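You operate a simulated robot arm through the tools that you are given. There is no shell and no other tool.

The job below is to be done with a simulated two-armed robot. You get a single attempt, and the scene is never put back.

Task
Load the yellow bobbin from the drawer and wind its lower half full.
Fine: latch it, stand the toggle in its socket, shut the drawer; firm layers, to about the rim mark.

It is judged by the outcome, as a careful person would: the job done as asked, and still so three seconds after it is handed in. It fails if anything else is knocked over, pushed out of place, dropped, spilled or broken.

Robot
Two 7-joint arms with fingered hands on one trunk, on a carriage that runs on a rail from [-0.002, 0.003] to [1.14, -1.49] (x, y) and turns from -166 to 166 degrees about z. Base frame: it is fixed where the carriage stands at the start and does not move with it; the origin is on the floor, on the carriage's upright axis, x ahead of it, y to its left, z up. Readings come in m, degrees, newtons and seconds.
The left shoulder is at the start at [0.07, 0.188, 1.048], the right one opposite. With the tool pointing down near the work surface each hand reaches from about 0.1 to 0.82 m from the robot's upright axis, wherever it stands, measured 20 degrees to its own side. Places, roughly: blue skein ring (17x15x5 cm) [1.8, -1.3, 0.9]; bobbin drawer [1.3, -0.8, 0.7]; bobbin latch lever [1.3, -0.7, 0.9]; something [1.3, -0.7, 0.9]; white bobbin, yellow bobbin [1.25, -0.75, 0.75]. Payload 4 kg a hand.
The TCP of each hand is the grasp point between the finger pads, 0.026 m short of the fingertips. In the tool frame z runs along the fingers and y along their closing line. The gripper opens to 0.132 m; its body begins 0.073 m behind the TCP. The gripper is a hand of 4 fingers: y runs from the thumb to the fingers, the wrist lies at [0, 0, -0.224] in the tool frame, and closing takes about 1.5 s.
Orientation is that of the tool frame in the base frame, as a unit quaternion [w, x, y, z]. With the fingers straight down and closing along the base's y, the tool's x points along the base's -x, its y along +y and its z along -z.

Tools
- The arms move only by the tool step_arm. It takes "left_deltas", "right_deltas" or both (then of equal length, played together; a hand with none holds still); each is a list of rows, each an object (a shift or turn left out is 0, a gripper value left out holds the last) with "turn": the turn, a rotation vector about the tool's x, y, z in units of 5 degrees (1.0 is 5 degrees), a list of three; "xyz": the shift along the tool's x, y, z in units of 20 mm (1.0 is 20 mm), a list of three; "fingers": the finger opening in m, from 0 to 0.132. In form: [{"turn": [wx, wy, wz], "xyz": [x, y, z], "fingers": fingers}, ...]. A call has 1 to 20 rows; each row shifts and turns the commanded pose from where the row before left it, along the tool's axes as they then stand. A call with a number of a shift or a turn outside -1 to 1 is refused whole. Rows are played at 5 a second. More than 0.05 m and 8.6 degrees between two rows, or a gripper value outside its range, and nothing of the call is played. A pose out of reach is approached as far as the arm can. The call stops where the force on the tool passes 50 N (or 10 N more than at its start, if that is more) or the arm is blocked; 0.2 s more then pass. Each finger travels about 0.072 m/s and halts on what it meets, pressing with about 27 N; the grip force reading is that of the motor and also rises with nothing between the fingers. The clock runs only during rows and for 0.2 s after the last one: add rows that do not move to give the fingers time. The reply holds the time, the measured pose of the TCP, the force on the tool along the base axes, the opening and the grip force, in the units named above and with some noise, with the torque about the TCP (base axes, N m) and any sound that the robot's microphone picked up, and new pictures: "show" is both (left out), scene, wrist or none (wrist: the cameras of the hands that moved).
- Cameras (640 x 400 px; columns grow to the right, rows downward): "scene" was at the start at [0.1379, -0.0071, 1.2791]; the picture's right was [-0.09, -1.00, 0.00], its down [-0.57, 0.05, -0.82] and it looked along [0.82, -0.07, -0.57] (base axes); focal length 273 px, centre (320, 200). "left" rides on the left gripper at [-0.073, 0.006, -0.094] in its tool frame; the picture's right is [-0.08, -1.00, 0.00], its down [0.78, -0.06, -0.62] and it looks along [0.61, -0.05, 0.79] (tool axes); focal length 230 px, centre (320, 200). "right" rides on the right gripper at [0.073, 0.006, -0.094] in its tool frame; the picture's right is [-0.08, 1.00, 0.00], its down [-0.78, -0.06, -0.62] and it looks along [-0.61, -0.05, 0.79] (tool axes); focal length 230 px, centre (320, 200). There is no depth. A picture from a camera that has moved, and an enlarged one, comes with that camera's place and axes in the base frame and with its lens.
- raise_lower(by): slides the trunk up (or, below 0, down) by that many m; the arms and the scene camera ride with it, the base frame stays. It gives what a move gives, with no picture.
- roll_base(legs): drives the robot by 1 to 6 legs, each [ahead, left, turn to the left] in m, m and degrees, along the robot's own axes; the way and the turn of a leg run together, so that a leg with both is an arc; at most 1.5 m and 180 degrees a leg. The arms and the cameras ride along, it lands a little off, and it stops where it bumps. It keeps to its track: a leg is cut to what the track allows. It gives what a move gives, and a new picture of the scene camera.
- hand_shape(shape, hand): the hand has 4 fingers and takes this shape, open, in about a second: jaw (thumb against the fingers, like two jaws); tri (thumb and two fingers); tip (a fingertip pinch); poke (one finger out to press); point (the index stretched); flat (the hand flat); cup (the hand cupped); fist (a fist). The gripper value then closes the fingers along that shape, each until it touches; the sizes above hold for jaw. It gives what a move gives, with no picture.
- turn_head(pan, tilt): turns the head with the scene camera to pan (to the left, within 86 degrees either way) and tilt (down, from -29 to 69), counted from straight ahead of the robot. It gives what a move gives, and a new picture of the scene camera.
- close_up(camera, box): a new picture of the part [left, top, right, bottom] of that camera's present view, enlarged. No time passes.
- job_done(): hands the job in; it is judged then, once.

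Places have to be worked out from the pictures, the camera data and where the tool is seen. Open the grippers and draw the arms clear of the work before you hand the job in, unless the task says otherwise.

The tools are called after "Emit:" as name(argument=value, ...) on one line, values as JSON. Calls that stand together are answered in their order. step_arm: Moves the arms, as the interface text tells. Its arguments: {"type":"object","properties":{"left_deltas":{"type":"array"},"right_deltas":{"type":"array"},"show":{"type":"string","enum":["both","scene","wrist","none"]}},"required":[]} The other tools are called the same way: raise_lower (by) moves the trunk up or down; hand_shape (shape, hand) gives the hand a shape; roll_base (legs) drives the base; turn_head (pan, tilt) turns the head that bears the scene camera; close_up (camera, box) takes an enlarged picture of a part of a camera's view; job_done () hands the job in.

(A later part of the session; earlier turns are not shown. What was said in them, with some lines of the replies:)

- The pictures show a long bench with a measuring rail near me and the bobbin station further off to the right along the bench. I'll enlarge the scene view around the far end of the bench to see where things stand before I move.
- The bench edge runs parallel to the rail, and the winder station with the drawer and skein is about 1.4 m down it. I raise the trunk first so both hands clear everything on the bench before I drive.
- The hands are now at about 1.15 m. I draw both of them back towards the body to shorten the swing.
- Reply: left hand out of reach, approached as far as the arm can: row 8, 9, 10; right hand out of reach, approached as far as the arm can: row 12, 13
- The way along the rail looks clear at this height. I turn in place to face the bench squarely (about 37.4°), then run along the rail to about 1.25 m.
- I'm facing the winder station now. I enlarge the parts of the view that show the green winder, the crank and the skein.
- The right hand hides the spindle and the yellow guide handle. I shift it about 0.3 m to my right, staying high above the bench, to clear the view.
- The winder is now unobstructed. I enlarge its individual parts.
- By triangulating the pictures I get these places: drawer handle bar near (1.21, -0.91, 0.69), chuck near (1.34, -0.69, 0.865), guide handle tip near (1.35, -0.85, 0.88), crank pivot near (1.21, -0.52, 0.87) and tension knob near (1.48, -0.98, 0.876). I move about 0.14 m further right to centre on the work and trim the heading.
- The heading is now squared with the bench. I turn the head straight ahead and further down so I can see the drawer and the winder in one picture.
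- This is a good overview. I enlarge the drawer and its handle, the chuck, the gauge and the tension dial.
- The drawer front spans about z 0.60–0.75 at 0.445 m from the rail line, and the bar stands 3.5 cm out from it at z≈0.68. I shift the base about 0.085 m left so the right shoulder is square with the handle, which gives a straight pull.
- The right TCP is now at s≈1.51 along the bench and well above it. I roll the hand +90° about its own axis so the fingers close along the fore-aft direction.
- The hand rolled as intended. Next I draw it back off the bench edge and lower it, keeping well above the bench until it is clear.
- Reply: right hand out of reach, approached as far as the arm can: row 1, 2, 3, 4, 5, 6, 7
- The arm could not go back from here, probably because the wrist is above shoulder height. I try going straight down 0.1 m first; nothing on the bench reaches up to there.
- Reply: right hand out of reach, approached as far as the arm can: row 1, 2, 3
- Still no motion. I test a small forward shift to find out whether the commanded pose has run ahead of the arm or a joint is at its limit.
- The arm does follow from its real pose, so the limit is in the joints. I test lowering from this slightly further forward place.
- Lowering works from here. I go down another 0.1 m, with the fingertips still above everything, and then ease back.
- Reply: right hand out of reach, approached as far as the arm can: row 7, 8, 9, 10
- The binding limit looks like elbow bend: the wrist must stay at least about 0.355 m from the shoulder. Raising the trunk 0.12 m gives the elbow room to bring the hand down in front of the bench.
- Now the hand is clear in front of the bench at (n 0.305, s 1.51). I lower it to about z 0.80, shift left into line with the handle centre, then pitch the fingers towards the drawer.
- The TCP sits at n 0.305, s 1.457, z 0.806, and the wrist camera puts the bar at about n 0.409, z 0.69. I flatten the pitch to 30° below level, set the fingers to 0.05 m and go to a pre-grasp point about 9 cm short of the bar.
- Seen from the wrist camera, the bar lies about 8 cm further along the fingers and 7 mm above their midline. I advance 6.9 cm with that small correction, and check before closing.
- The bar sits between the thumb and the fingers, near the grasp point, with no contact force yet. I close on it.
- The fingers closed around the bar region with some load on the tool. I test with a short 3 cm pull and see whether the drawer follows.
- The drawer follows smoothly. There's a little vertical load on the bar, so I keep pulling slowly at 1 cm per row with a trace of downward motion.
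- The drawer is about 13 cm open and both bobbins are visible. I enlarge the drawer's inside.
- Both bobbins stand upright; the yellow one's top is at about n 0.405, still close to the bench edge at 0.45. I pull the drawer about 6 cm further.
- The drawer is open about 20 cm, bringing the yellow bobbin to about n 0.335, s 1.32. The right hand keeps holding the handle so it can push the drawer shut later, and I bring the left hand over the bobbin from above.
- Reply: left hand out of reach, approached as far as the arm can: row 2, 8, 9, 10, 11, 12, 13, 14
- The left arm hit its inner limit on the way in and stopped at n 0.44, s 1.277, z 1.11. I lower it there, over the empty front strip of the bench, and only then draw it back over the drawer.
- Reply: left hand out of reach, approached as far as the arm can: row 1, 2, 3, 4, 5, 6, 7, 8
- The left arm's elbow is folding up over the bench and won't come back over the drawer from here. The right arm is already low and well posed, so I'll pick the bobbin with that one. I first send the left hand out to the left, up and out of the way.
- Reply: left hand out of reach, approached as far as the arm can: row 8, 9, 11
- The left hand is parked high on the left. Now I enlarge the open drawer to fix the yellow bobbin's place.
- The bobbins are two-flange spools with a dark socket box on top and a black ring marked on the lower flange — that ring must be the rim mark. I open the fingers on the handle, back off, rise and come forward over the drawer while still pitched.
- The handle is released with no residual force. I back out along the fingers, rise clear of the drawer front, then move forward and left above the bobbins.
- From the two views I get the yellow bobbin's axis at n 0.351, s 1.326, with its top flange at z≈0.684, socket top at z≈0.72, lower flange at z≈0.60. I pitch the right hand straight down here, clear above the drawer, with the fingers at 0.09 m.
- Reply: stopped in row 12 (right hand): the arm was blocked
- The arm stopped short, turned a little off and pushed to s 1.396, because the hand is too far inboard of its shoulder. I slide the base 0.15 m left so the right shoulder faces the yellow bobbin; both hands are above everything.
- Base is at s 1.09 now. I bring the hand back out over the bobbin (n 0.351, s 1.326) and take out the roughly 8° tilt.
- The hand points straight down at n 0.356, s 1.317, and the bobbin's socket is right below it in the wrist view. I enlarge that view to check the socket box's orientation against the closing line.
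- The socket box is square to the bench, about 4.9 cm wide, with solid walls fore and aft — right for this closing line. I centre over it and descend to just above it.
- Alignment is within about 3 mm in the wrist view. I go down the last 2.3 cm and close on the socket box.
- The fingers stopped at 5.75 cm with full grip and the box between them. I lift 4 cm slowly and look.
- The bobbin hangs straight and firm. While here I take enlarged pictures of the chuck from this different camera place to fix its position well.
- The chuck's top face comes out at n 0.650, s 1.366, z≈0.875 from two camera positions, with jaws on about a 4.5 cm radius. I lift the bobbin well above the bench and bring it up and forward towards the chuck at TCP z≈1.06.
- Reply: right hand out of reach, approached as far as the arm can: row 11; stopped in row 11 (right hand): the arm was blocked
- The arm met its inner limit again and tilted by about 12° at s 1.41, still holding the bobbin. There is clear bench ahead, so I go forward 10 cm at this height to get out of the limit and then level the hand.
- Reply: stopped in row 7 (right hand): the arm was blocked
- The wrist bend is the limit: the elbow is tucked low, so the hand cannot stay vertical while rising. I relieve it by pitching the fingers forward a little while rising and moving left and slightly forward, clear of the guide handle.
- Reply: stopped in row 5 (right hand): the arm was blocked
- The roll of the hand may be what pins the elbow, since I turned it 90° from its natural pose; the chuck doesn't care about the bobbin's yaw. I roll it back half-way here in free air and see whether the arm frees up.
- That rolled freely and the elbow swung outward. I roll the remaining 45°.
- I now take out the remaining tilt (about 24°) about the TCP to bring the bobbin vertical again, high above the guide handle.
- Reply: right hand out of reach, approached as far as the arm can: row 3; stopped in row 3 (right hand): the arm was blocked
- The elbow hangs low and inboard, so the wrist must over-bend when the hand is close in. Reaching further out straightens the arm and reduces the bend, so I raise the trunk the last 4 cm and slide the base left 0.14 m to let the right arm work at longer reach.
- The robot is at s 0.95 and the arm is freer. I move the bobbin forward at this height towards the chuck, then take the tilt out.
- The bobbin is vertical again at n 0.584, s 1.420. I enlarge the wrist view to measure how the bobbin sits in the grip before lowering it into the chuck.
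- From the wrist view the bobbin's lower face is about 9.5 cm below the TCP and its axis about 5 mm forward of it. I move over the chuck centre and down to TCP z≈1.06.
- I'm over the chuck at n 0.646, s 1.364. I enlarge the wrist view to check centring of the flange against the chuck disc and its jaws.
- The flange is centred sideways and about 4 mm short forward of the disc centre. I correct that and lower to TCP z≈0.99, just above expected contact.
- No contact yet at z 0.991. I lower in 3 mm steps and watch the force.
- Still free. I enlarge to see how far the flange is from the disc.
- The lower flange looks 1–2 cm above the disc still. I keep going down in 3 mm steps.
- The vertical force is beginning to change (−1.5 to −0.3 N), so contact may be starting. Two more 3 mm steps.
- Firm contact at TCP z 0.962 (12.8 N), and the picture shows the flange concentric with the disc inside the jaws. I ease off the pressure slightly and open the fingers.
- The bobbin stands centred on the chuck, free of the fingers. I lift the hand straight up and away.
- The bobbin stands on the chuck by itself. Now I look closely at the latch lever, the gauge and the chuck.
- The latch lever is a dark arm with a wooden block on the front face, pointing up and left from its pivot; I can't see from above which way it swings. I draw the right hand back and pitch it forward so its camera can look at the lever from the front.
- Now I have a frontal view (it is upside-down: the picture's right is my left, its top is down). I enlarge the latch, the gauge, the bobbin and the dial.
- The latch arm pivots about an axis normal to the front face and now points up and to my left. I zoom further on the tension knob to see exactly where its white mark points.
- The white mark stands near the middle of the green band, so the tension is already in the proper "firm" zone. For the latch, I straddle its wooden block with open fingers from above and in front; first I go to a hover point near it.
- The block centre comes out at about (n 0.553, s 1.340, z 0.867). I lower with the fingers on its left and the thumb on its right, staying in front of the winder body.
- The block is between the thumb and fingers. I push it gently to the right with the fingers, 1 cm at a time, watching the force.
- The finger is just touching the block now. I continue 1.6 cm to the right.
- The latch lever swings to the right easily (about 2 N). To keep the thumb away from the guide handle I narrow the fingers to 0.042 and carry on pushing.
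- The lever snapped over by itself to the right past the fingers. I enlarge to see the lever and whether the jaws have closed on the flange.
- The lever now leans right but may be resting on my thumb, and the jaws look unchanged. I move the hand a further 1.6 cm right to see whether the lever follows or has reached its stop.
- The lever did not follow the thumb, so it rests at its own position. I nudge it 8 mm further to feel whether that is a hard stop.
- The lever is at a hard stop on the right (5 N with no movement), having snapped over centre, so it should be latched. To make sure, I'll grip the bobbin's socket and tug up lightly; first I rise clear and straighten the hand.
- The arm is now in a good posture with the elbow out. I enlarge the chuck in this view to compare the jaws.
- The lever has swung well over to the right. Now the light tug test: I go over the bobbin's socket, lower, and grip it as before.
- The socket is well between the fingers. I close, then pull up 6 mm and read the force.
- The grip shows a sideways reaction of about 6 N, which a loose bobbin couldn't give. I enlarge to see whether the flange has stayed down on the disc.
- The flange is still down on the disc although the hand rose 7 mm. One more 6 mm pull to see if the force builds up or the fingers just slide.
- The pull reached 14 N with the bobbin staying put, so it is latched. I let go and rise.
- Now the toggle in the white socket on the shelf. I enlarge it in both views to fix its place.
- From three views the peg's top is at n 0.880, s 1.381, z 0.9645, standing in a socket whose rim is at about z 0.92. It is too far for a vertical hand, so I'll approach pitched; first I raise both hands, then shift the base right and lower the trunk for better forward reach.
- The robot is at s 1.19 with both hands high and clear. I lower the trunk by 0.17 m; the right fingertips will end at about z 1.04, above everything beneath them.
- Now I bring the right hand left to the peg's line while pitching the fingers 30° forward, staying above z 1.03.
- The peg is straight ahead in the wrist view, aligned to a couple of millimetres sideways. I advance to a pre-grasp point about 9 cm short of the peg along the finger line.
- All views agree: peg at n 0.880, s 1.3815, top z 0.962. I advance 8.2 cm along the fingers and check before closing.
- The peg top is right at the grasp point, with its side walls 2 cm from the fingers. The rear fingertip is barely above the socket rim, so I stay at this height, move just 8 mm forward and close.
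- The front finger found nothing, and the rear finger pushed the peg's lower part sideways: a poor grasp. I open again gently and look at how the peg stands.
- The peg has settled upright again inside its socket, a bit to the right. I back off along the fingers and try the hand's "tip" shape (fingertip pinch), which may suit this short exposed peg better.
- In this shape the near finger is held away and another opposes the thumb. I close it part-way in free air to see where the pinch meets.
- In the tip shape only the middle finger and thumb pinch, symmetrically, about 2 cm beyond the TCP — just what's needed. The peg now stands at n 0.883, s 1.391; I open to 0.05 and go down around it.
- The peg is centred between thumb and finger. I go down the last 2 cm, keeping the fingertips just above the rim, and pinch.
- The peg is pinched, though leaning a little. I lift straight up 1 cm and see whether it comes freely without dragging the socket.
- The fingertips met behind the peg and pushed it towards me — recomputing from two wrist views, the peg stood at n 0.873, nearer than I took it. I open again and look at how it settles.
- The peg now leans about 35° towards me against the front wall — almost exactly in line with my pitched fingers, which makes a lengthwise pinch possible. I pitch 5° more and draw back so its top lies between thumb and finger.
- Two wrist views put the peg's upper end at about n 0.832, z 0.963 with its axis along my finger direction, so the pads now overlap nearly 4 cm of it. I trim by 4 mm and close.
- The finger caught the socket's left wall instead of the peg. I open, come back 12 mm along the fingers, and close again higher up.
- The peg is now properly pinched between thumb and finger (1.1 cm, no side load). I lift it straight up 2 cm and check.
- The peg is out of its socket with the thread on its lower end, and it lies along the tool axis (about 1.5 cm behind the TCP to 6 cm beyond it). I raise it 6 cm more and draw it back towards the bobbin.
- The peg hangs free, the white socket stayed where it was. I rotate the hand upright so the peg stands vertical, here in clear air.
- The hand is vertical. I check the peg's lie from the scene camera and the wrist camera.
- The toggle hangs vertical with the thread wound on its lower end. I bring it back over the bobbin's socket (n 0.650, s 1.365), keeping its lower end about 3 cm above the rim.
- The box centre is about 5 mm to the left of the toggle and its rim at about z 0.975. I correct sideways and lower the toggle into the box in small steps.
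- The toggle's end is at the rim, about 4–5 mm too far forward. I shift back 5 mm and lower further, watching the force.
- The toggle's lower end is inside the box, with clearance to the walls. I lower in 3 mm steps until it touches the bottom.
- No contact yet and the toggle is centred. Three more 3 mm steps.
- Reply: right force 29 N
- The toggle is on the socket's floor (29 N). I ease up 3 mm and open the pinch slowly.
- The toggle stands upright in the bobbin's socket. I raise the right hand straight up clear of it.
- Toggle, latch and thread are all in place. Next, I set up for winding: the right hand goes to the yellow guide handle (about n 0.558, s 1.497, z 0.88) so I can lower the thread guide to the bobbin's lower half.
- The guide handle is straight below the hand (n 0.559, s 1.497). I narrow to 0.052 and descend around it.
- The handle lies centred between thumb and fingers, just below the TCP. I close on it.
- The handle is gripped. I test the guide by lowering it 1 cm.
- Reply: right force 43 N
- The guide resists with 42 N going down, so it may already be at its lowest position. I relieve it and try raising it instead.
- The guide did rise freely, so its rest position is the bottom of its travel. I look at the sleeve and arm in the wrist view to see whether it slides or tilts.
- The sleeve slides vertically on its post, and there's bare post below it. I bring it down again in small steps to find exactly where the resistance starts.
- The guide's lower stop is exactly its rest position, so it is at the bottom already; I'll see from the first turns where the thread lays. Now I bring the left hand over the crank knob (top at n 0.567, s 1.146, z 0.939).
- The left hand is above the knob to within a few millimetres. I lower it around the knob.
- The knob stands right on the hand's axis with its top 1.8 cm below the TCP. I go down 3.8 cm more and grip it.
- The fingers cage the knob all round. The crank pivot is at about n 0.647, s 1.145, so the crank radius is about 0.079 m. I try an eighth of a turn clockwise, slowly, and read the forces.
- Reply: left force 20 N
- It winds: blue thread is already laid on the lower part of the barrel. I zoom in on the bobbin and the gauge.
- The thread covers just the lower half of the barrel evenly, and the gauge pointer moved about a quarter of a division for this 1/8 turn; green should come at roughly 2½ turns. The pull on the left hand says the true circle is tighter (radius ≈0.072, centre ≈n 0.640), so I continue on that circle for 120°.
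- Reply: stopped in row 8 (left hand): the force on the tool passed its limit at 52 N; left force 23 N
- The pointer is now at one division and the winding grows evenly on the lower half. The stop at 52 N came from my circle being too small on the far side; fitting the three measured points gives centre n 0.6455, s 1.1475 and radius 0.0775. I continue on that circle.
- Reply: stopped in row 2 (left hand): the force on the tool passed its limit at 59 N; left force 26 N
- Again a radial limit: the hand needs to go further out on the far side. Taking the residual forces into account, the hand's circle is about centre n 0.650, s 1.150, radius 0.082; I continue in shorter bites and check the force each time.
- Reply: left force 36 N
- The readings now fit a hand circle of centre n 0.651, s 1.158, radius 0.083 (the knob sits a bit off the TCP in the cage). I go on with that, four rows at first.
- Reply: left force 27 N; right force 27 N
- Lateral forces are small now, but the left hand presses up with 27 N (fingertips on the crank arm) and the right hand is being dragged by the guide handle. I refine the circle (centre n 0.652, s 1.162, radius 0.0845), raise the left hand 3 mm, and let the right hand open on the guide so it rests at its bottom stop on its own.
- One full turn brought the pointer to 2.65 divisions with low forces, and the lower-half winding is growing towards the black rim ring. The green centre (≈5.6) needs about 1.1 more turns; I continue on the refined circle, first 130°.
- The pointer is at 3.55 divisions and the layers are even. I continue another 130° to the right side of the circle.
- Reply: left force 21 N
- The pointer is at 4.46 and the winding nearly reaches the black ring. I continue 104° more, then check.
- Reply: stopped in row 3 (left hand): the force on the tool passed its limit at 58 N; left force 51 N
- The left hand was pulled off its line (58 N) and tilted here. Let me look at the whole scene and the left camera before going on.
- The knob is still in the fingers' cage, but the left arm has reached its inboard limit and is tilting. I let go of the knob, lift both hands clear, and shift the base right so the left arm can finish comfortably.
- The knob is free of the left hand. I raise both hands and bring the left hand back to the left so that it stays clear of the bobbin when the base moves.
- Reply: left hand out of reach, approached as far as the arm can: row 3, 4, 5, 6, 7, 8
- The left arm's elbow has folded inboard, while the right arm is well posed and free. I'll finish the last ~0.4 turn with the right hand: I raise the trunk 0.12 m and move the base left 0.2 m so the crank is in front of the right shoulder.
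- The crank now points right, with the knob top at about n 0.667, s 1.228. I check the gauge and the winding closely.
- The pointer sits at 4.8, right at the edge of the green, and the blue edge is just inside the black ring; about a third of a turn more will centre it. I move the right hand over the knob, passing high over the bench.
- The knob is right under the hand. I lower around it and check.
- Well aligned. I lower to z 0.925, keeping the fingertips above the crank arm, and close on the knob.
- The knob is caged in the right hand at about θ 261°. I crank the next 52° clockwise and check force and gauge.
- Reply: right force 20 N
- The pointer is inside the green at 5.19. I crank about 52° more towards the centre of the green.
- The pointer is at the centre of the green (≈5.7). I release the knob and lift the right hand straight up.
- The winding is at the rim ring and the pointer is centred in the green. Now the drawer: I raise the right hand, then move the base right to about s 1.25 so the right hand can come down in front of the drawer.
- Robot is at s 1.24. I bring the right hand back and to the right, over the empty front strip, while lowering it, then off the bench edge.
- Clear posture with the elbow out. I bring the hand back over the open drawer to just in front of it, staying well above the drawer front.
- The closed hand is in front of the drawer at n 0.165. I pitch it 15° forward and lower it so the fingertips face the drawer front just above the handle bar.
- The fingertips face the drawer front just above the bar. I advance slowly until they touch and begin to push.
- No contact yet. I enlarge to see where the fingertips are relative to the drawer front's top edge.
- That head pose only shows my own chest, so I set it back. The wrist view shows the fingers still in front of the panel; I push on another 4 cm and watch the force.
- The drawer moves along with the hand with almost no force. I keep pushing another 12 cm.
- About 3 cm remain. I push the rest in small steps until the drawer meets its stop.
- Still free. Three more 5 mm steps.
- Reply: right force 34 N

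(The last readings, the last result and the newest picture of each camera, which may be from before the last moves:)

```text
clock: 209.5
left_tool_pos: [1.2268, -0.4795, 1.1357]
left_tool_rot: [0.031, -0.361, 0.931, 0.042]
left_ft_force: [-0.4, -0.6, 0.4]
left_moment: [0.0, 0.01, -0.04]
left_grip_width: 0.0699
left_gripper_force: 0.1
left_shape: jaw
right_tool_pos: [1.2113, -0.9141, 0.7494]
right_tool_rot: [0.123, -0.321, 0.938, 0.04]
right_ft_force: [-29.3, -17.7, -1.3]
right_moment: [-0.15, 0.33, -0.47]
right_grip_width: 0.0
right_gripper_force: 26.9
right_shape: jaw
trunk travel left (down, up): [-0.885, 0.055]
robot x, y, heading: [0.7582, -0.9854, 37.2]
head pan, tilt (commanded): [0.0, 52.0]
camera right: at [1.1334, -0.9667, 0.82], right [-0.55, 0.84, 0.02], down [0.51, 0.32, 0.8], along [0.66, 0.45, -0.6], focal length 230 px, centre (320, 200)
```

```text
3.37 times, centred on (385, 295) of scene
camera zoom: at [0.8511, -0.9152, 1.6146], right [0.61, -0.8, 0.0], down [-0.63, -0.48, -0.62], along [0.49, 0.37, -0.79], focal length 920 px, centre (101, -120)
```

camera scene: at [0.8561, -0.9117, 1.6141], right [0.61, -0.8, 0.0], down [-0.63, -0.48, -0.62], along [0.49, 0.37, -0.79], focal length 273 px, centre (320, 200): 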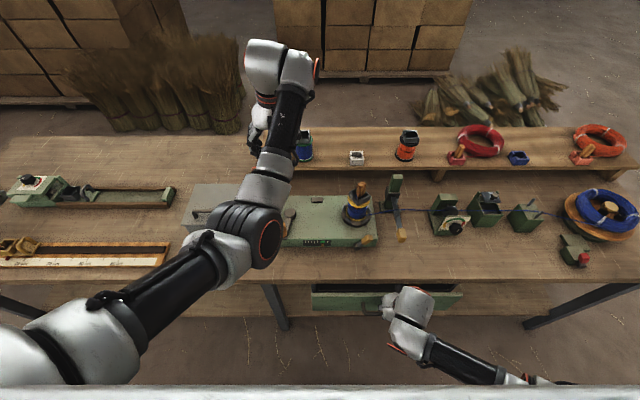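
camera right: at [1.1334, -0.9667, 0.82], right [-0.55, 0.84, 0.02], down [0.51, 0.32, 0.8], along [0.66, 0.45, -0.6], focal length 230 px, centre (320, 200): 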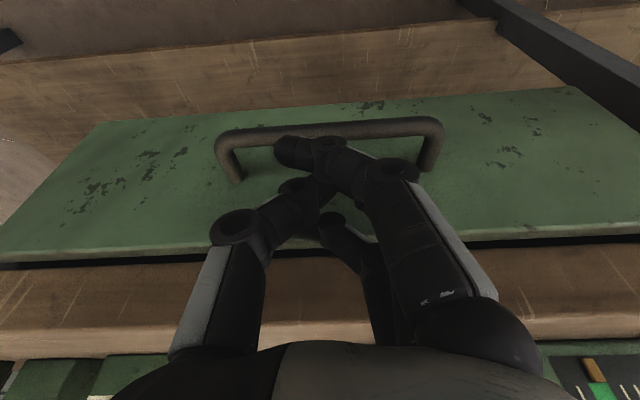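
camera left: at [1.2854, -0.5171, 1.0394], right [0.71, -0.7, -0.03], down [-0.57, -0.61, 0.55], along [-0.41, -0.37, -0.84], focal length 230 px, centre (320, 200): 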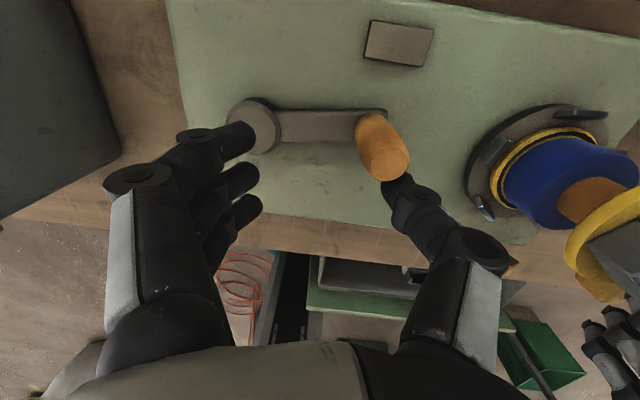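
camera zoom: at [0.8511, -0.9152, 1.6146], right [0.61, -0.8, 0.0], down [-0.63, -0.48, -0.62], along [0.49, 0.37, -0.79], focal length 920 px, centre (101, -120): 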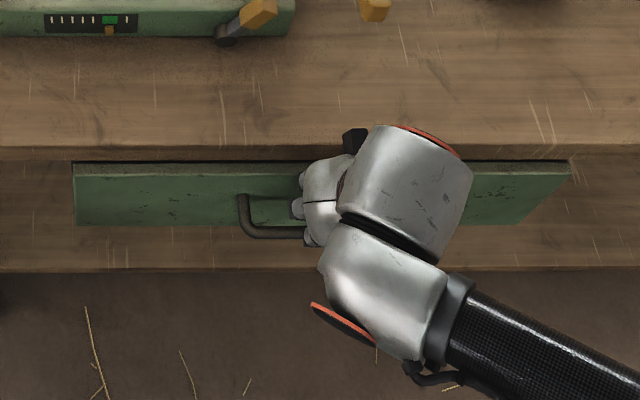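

The drawer is home (34 N at the stop). I back the right hand away and check that the drawer stays shut.

Emit:
step_arm(right_deltas=[{"xyz": [0.483, 0, -0.13]}, {"xyz": [0.966, 0, -0.259]}, {"xyz": [0.966, 0, -0.259]}, {"xyz": [0.966, 0, -0.259]}, {"xyz": [0.966, 0, -0.259]}, {"xyz": [0.5, 0, -1]}, {"xyz": [0.2, 0, -1]}, {"xyz": [-0.26, 0, -0.97], "fingers": 0.06}, {"xyz": [-0.26, 0, -0.97]}, {"xyz": [-0.26, 0, -0.97]}], show="both")

Emit:
close_up(camera="scene", box=[290, 260, 480, 330])

Emit:
close_up(camera="scene", box=[320, 165, 440, 255])

```text
clock: 211.7
left_tool_pos: [1.2294, -0.4774, 1.1334]
left_tool_rot: [0.03, -0.36, 0.931, 0.043]
left_ft_force: [0.7, 0.3, 1.0]
left_moment: [0.0, 0.04, 0.03]
left_grip_width: 0.0697
left_gripper_force: 0.1
left_shape: jaw
right_tool_pos: [1.1277, -0.9787, 0.845]
right_tool_rot: [0.125, -0.32, 0.938, 0.041]
right_ft_force: [-0.1, -0.3, 0.0]
right_moment: [-0.06, 0.03, -0.03]
right_grip_width: 0.0599
right_gripper_force: 0.0
right_shape: jaw
trunk travel left (down, up): [-0.885, 0.055]
robot x, y, heading: [0.7611, -0.9909, 37.3]
head pan, tilt (commanded): [0.0, 52.0]
camera scene: at [0.8557, -0.9121, 1.6142], right [0.61, -0.8, 0.0], down [-0.63, -0.48, -0.62], along [0.49, 0.37, -0.79], focal length 273 px, centre (320, 200)
camera right: at [1.0482, -1.0328, 0.9158], right [-0.55, 0.84, 0.02], down [0.51, 0.32, 0.8], along [0.66, 0.45, -0.6], focal length 230 px, centre (320, 200)
```

scene: 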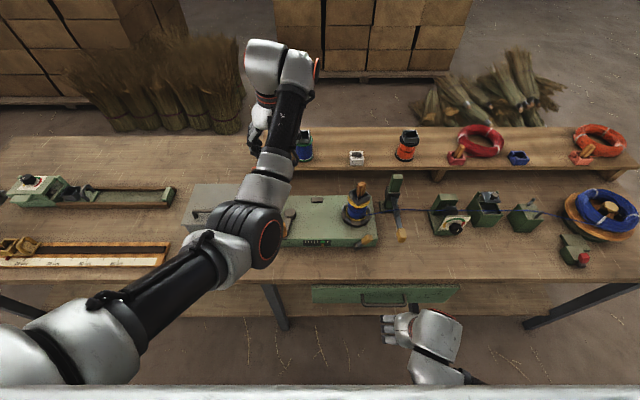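
right: 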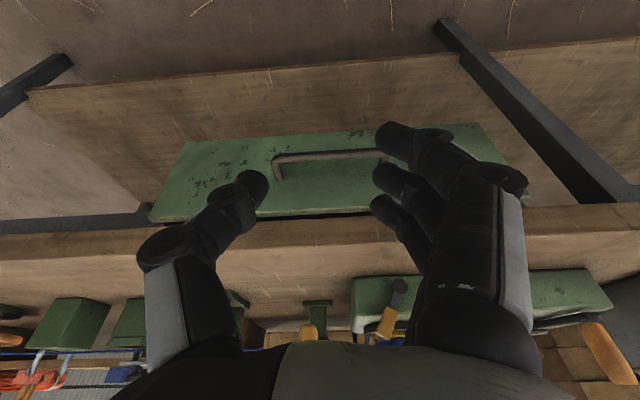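

```text
3.37 times, centred on (385, 295) of scene
camera zoom: at [0.8557, -0.9121, 1.6142], right [0.61, -0.8, 0.0], down [-0.63, -0.48, -0.62], along [0.49, 0.37, -0.79], focal length 920 px, centre (101, -120)
```

zoom: 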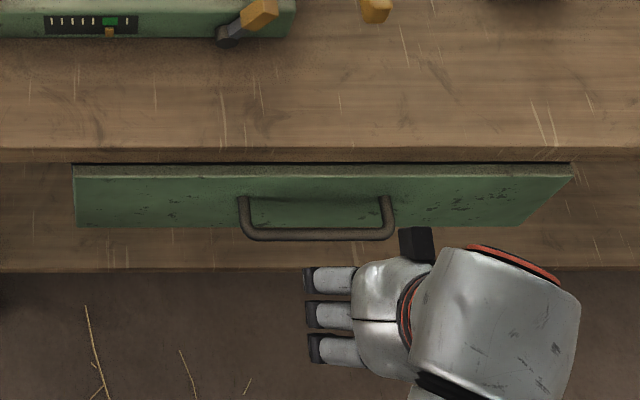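

```text
4.44 times, centred on (380, 210) of scene
camera zoom: at [0.8557, -0.9121, 1.6142], right [0.61, -0.8, 0.0], down [-0.63, -0.48, -0.62], along [0.49, 0.37, -0.79], focal length 1213 px, centre (53, 156)
```

zoom: 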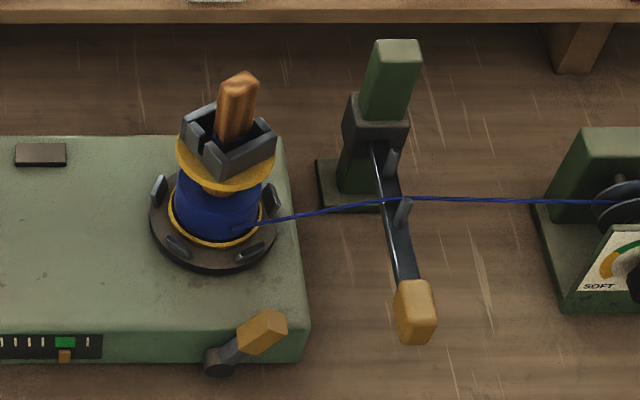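

The drawer is shut, the latch is over, the toggle stands, and the pointer is in the green. I take a last close look at the winding against the rim ring, and at the toggle.

Emit:
close_up(camera="scene", box=[340, 175, 385, 230])

Emit:
close_up(camera="scene", box=[295, 225, 345, 255])

Emit:
close_up(camera="scene", box=[420, 180, 480, 240])

```text
7.27 times, centred on (362, 202) of scene
camera zoom: at [0.8557, -0.9121, 1.6142], right [0.61, -0.8, 0.0], down [-0.63, -0.48, -0.62], along [0.49, 0.37, -0.79], focal length 1986 px, centre (11, 182)
```

zoom: 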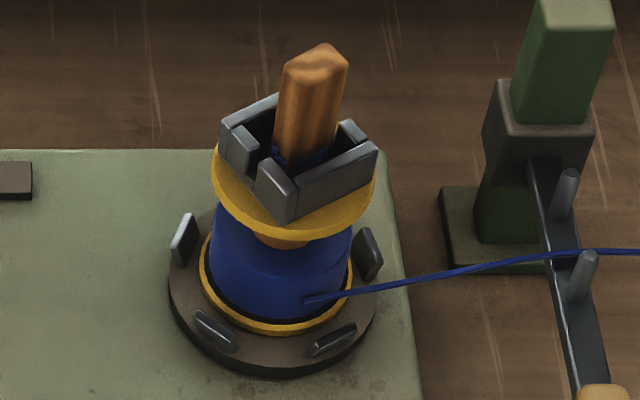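

```text
12.80 times, centred on (320, 240) of scene
camera zoom: at [0.8557, -0.9121, 1.6142], right [0.61, -0.8, 0.0], down [-0.63, -0.48, -0.62], along [0.49, 0.37, -0.79], focal length 3494 px, centre (320, -312)
```

zoom: 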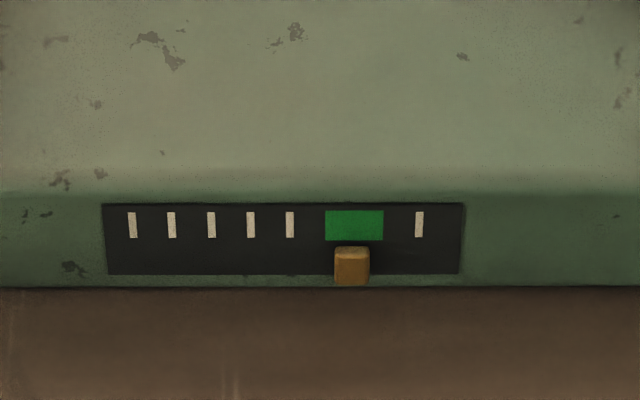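

```text
6.67 times, centred on (450, 210) of scene
camera zoom: at [0.8557, -0.9121, 1.6142], right [0.61, -0.8, 0.0], down [-0.63, -0.48, -0.62], along [0.49, 0.37, -0.79], focal length 1820 px, centre (-547, 133)
```

zoom: 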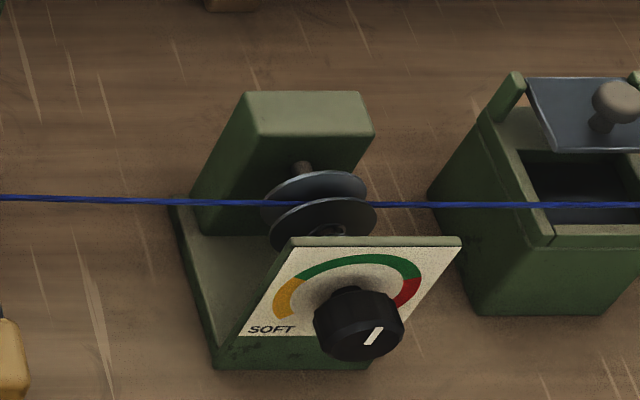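

Everything reads right: the pointer is at the centre of the green, the blue edge lies on the rim ring, and the tension knob is still in the green. I open both hands, raise the left one and take both arms away from the work.

Emit:
step_arm(left_deltas=[{"xyz": [0, 0, -1], "fingers": 0.13}, {"xyz": [0, 0, -1]}, {"xyz": [0, 0, 0]}, {"xyz": [0, 0, 0]}], right_deltas=[{"xyz": [0.3, 0, 0], "fingers": 0.13}, {"xyz": [0.3, 0, 0]}, {"xyz": [0, 0, 0]}, {"xyz": [0, 0, 0]}], show="none")

Emit:
raise_lower(by=0.05)

Emit:
roll_base(legs=[[0, 0.3, 0]])

```text
clock: 212.7
left_tool_pos: [1.2381, -0.4641, 1.164]
left_tool_rot: [0.029, -0.365, 0.929, 0.045]
left_ft_force: [-0.7, 0.0, 0.5]
left_moment: [-0.01, -0.03, 0.0]
left_grip_width: 0.1302
left_gripper_force: 0.0
left_shape: jaw
left hand out of reach, approached as far as the arm can: row 1, 2
right_tool_pos: [1.1167, -0.9853, 0.8419]
right_tool_rot: [0.125, -0.319, 0.939, 0.041]
right_ft_force: [-0.6, -0.8, -0.9]
right_moment: [0.01, 0.0, 0.01]
right_grip_width: 0.1298
right_gripper_force: 0.1
right_shape: jaw
trunk travel left (down, up): [-0.885, 0.055]
robot x, y, heading: [0.7559, -0.9878, 37.0]
head pan, tilt (commanded): [0.0, 52.0]
```

```text
clock: 213.6
left_tool_pos: [1.2369, -0.4645, 1.2146]
left_tool_rot: [0.029, -0.365, 0.93, 0.045]
left_ft_force: [-0.1, 0.6, 0.3]
left_moment: [-0.05, 0.01, 0.0]
left_grip_width: 0.13
left_gripper_force: 0.0
left_shape: jaw
right_tool_pos: [1.1175, -0.9853, 0.8914]
right_tool_rot: [0.126, -0.32, 0.938, 0.041]
right_ft_force: [0.6, -0.6, 0.5]
right_moment: [-0.02, 0.02, 0.0]
right_grip_width: 0.13
right_gripper_force: 0.0
right_shape: jaw
trunk travel left (down, up): [-0.935, 0.005]
robot x, y, heading: [0.7564, -0.9853, 37.5]
head pan, tilt (commanded): [0.0, 52.0]
```

```text
clock: 215.7
left_tool_pos: [1.0541, -0.2255, 1.213]
left_tool_rot: [0.028, -0.365, 0.929, 0.048]
left_ft_force: [0.0, 0.4, 0.0]
left_moment: [0.02, -0.02, 0.01]
left_grip_width: 0.1298
left_gripper_force: 0.0
left_shape: jaw
right_tool_pos: [0.9339, -0.7463, 0.8917]
right_tool_rot: [0.126, -0.32, 0.938, 0.041]
right_ft_force: [1.1, 0.5, 0.5]
right_moment: [-0.01, -0.01, 0.0]
right_grip_width: 0.1298
right_gripper_force: 0.0
right_shape: jaw
trunk travel left (down, up): [-0.935, 0.005]
robot x, y, heading: [0.5716, -0.7498, 37.5]
head pan, tilt (commanded): [0.0, 52.0]
camera scene: at [0.6735, -0.674, 1.6642], right [0.61, -0.79, 0.0], down [-0.63, -0.48, -0.62], along [0.49, 0.38, -0.79], focal length 273 px, centre (320, 200)
```

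scene: 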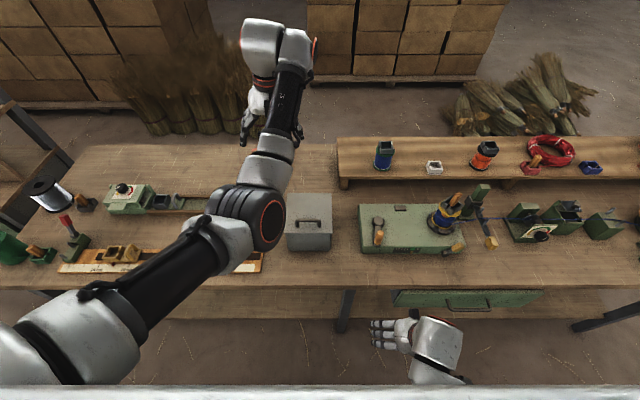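

Both arms are clear with open hands. I take one last enlarged view of the station to confirm nothing is out of place.

Emit:
close_up(camera="scene", box=[340, 130, 640, 320])

Emit:
close_up(camera="scene", box=[350, 180, 510, 280])

```text
2.11 times, centred on (490, 225) of scene
camera zoom: at [0.6735, -0.674, 1.6642], right [0.61, -0.79, 0.0], down [-0.63, -0.48, -0.62], along [0.49, 0.38, -0.79], focal length 575 px, centre (-38, 147)
```

zoom: 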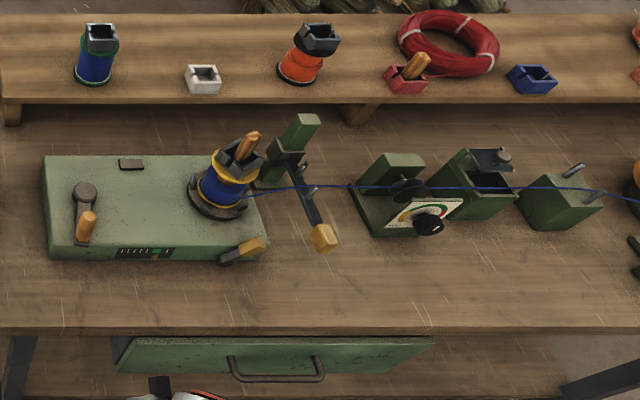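

```text
4.00 times, centred on (430, 230) of scene
camera zoom: at [0.6735, -0.674, 1.6642], right [0.61, -0.79, 0.0], down [-0.63, -0.48, -0.62], along [0.49, 0.38, -0.79], focal length 1092 px, centre (-120, 80)
```

zoom: 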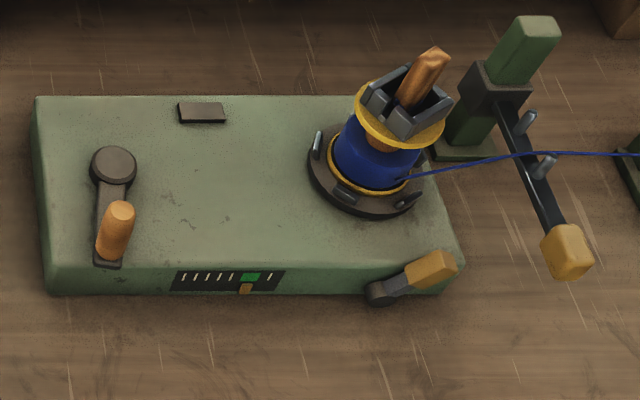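

The final view shows the yellow bobbin latched on the chuck and wound on its lower half to the rim ring. The toggle stands in its socket, the gauge is in the green, the drawer is shut, nothing else is disturbed and both arms are clear. I hand the job in.

Emit:
job_done()

```text
The job is handed in.
```

The yellow bobbin is loaded, latched and wound on its lower half to about the rim mark, and the job is handed in. I have no verdict back from the judging yet.

- **Bobbin:** it sits centred on the chuck. The latch lever is over against its stop, and the bobbin held against a 14 N pull upwards.
- **Toggle:** it stands upright in the bobbin's own socket. Its old white holder is still in place on the shelf.
- **Winding:** the blue layers lie evenly on the lower half, with the edge at the black ring. The gauge pointer is in the middle of the green. The tension knob was already in the green band, so I left it there.
- **Drawer:** pushed home to its stop, and it stayed shut.

In the final pictures nothing else is knocked over or out of place, and both arms are clear of the work with their hands open.

Getting hold of the toggle took several tries. On one, a finger pressed against the wall of the white holder. I saw no shift afterwards, but it could have moved a few millimetres.
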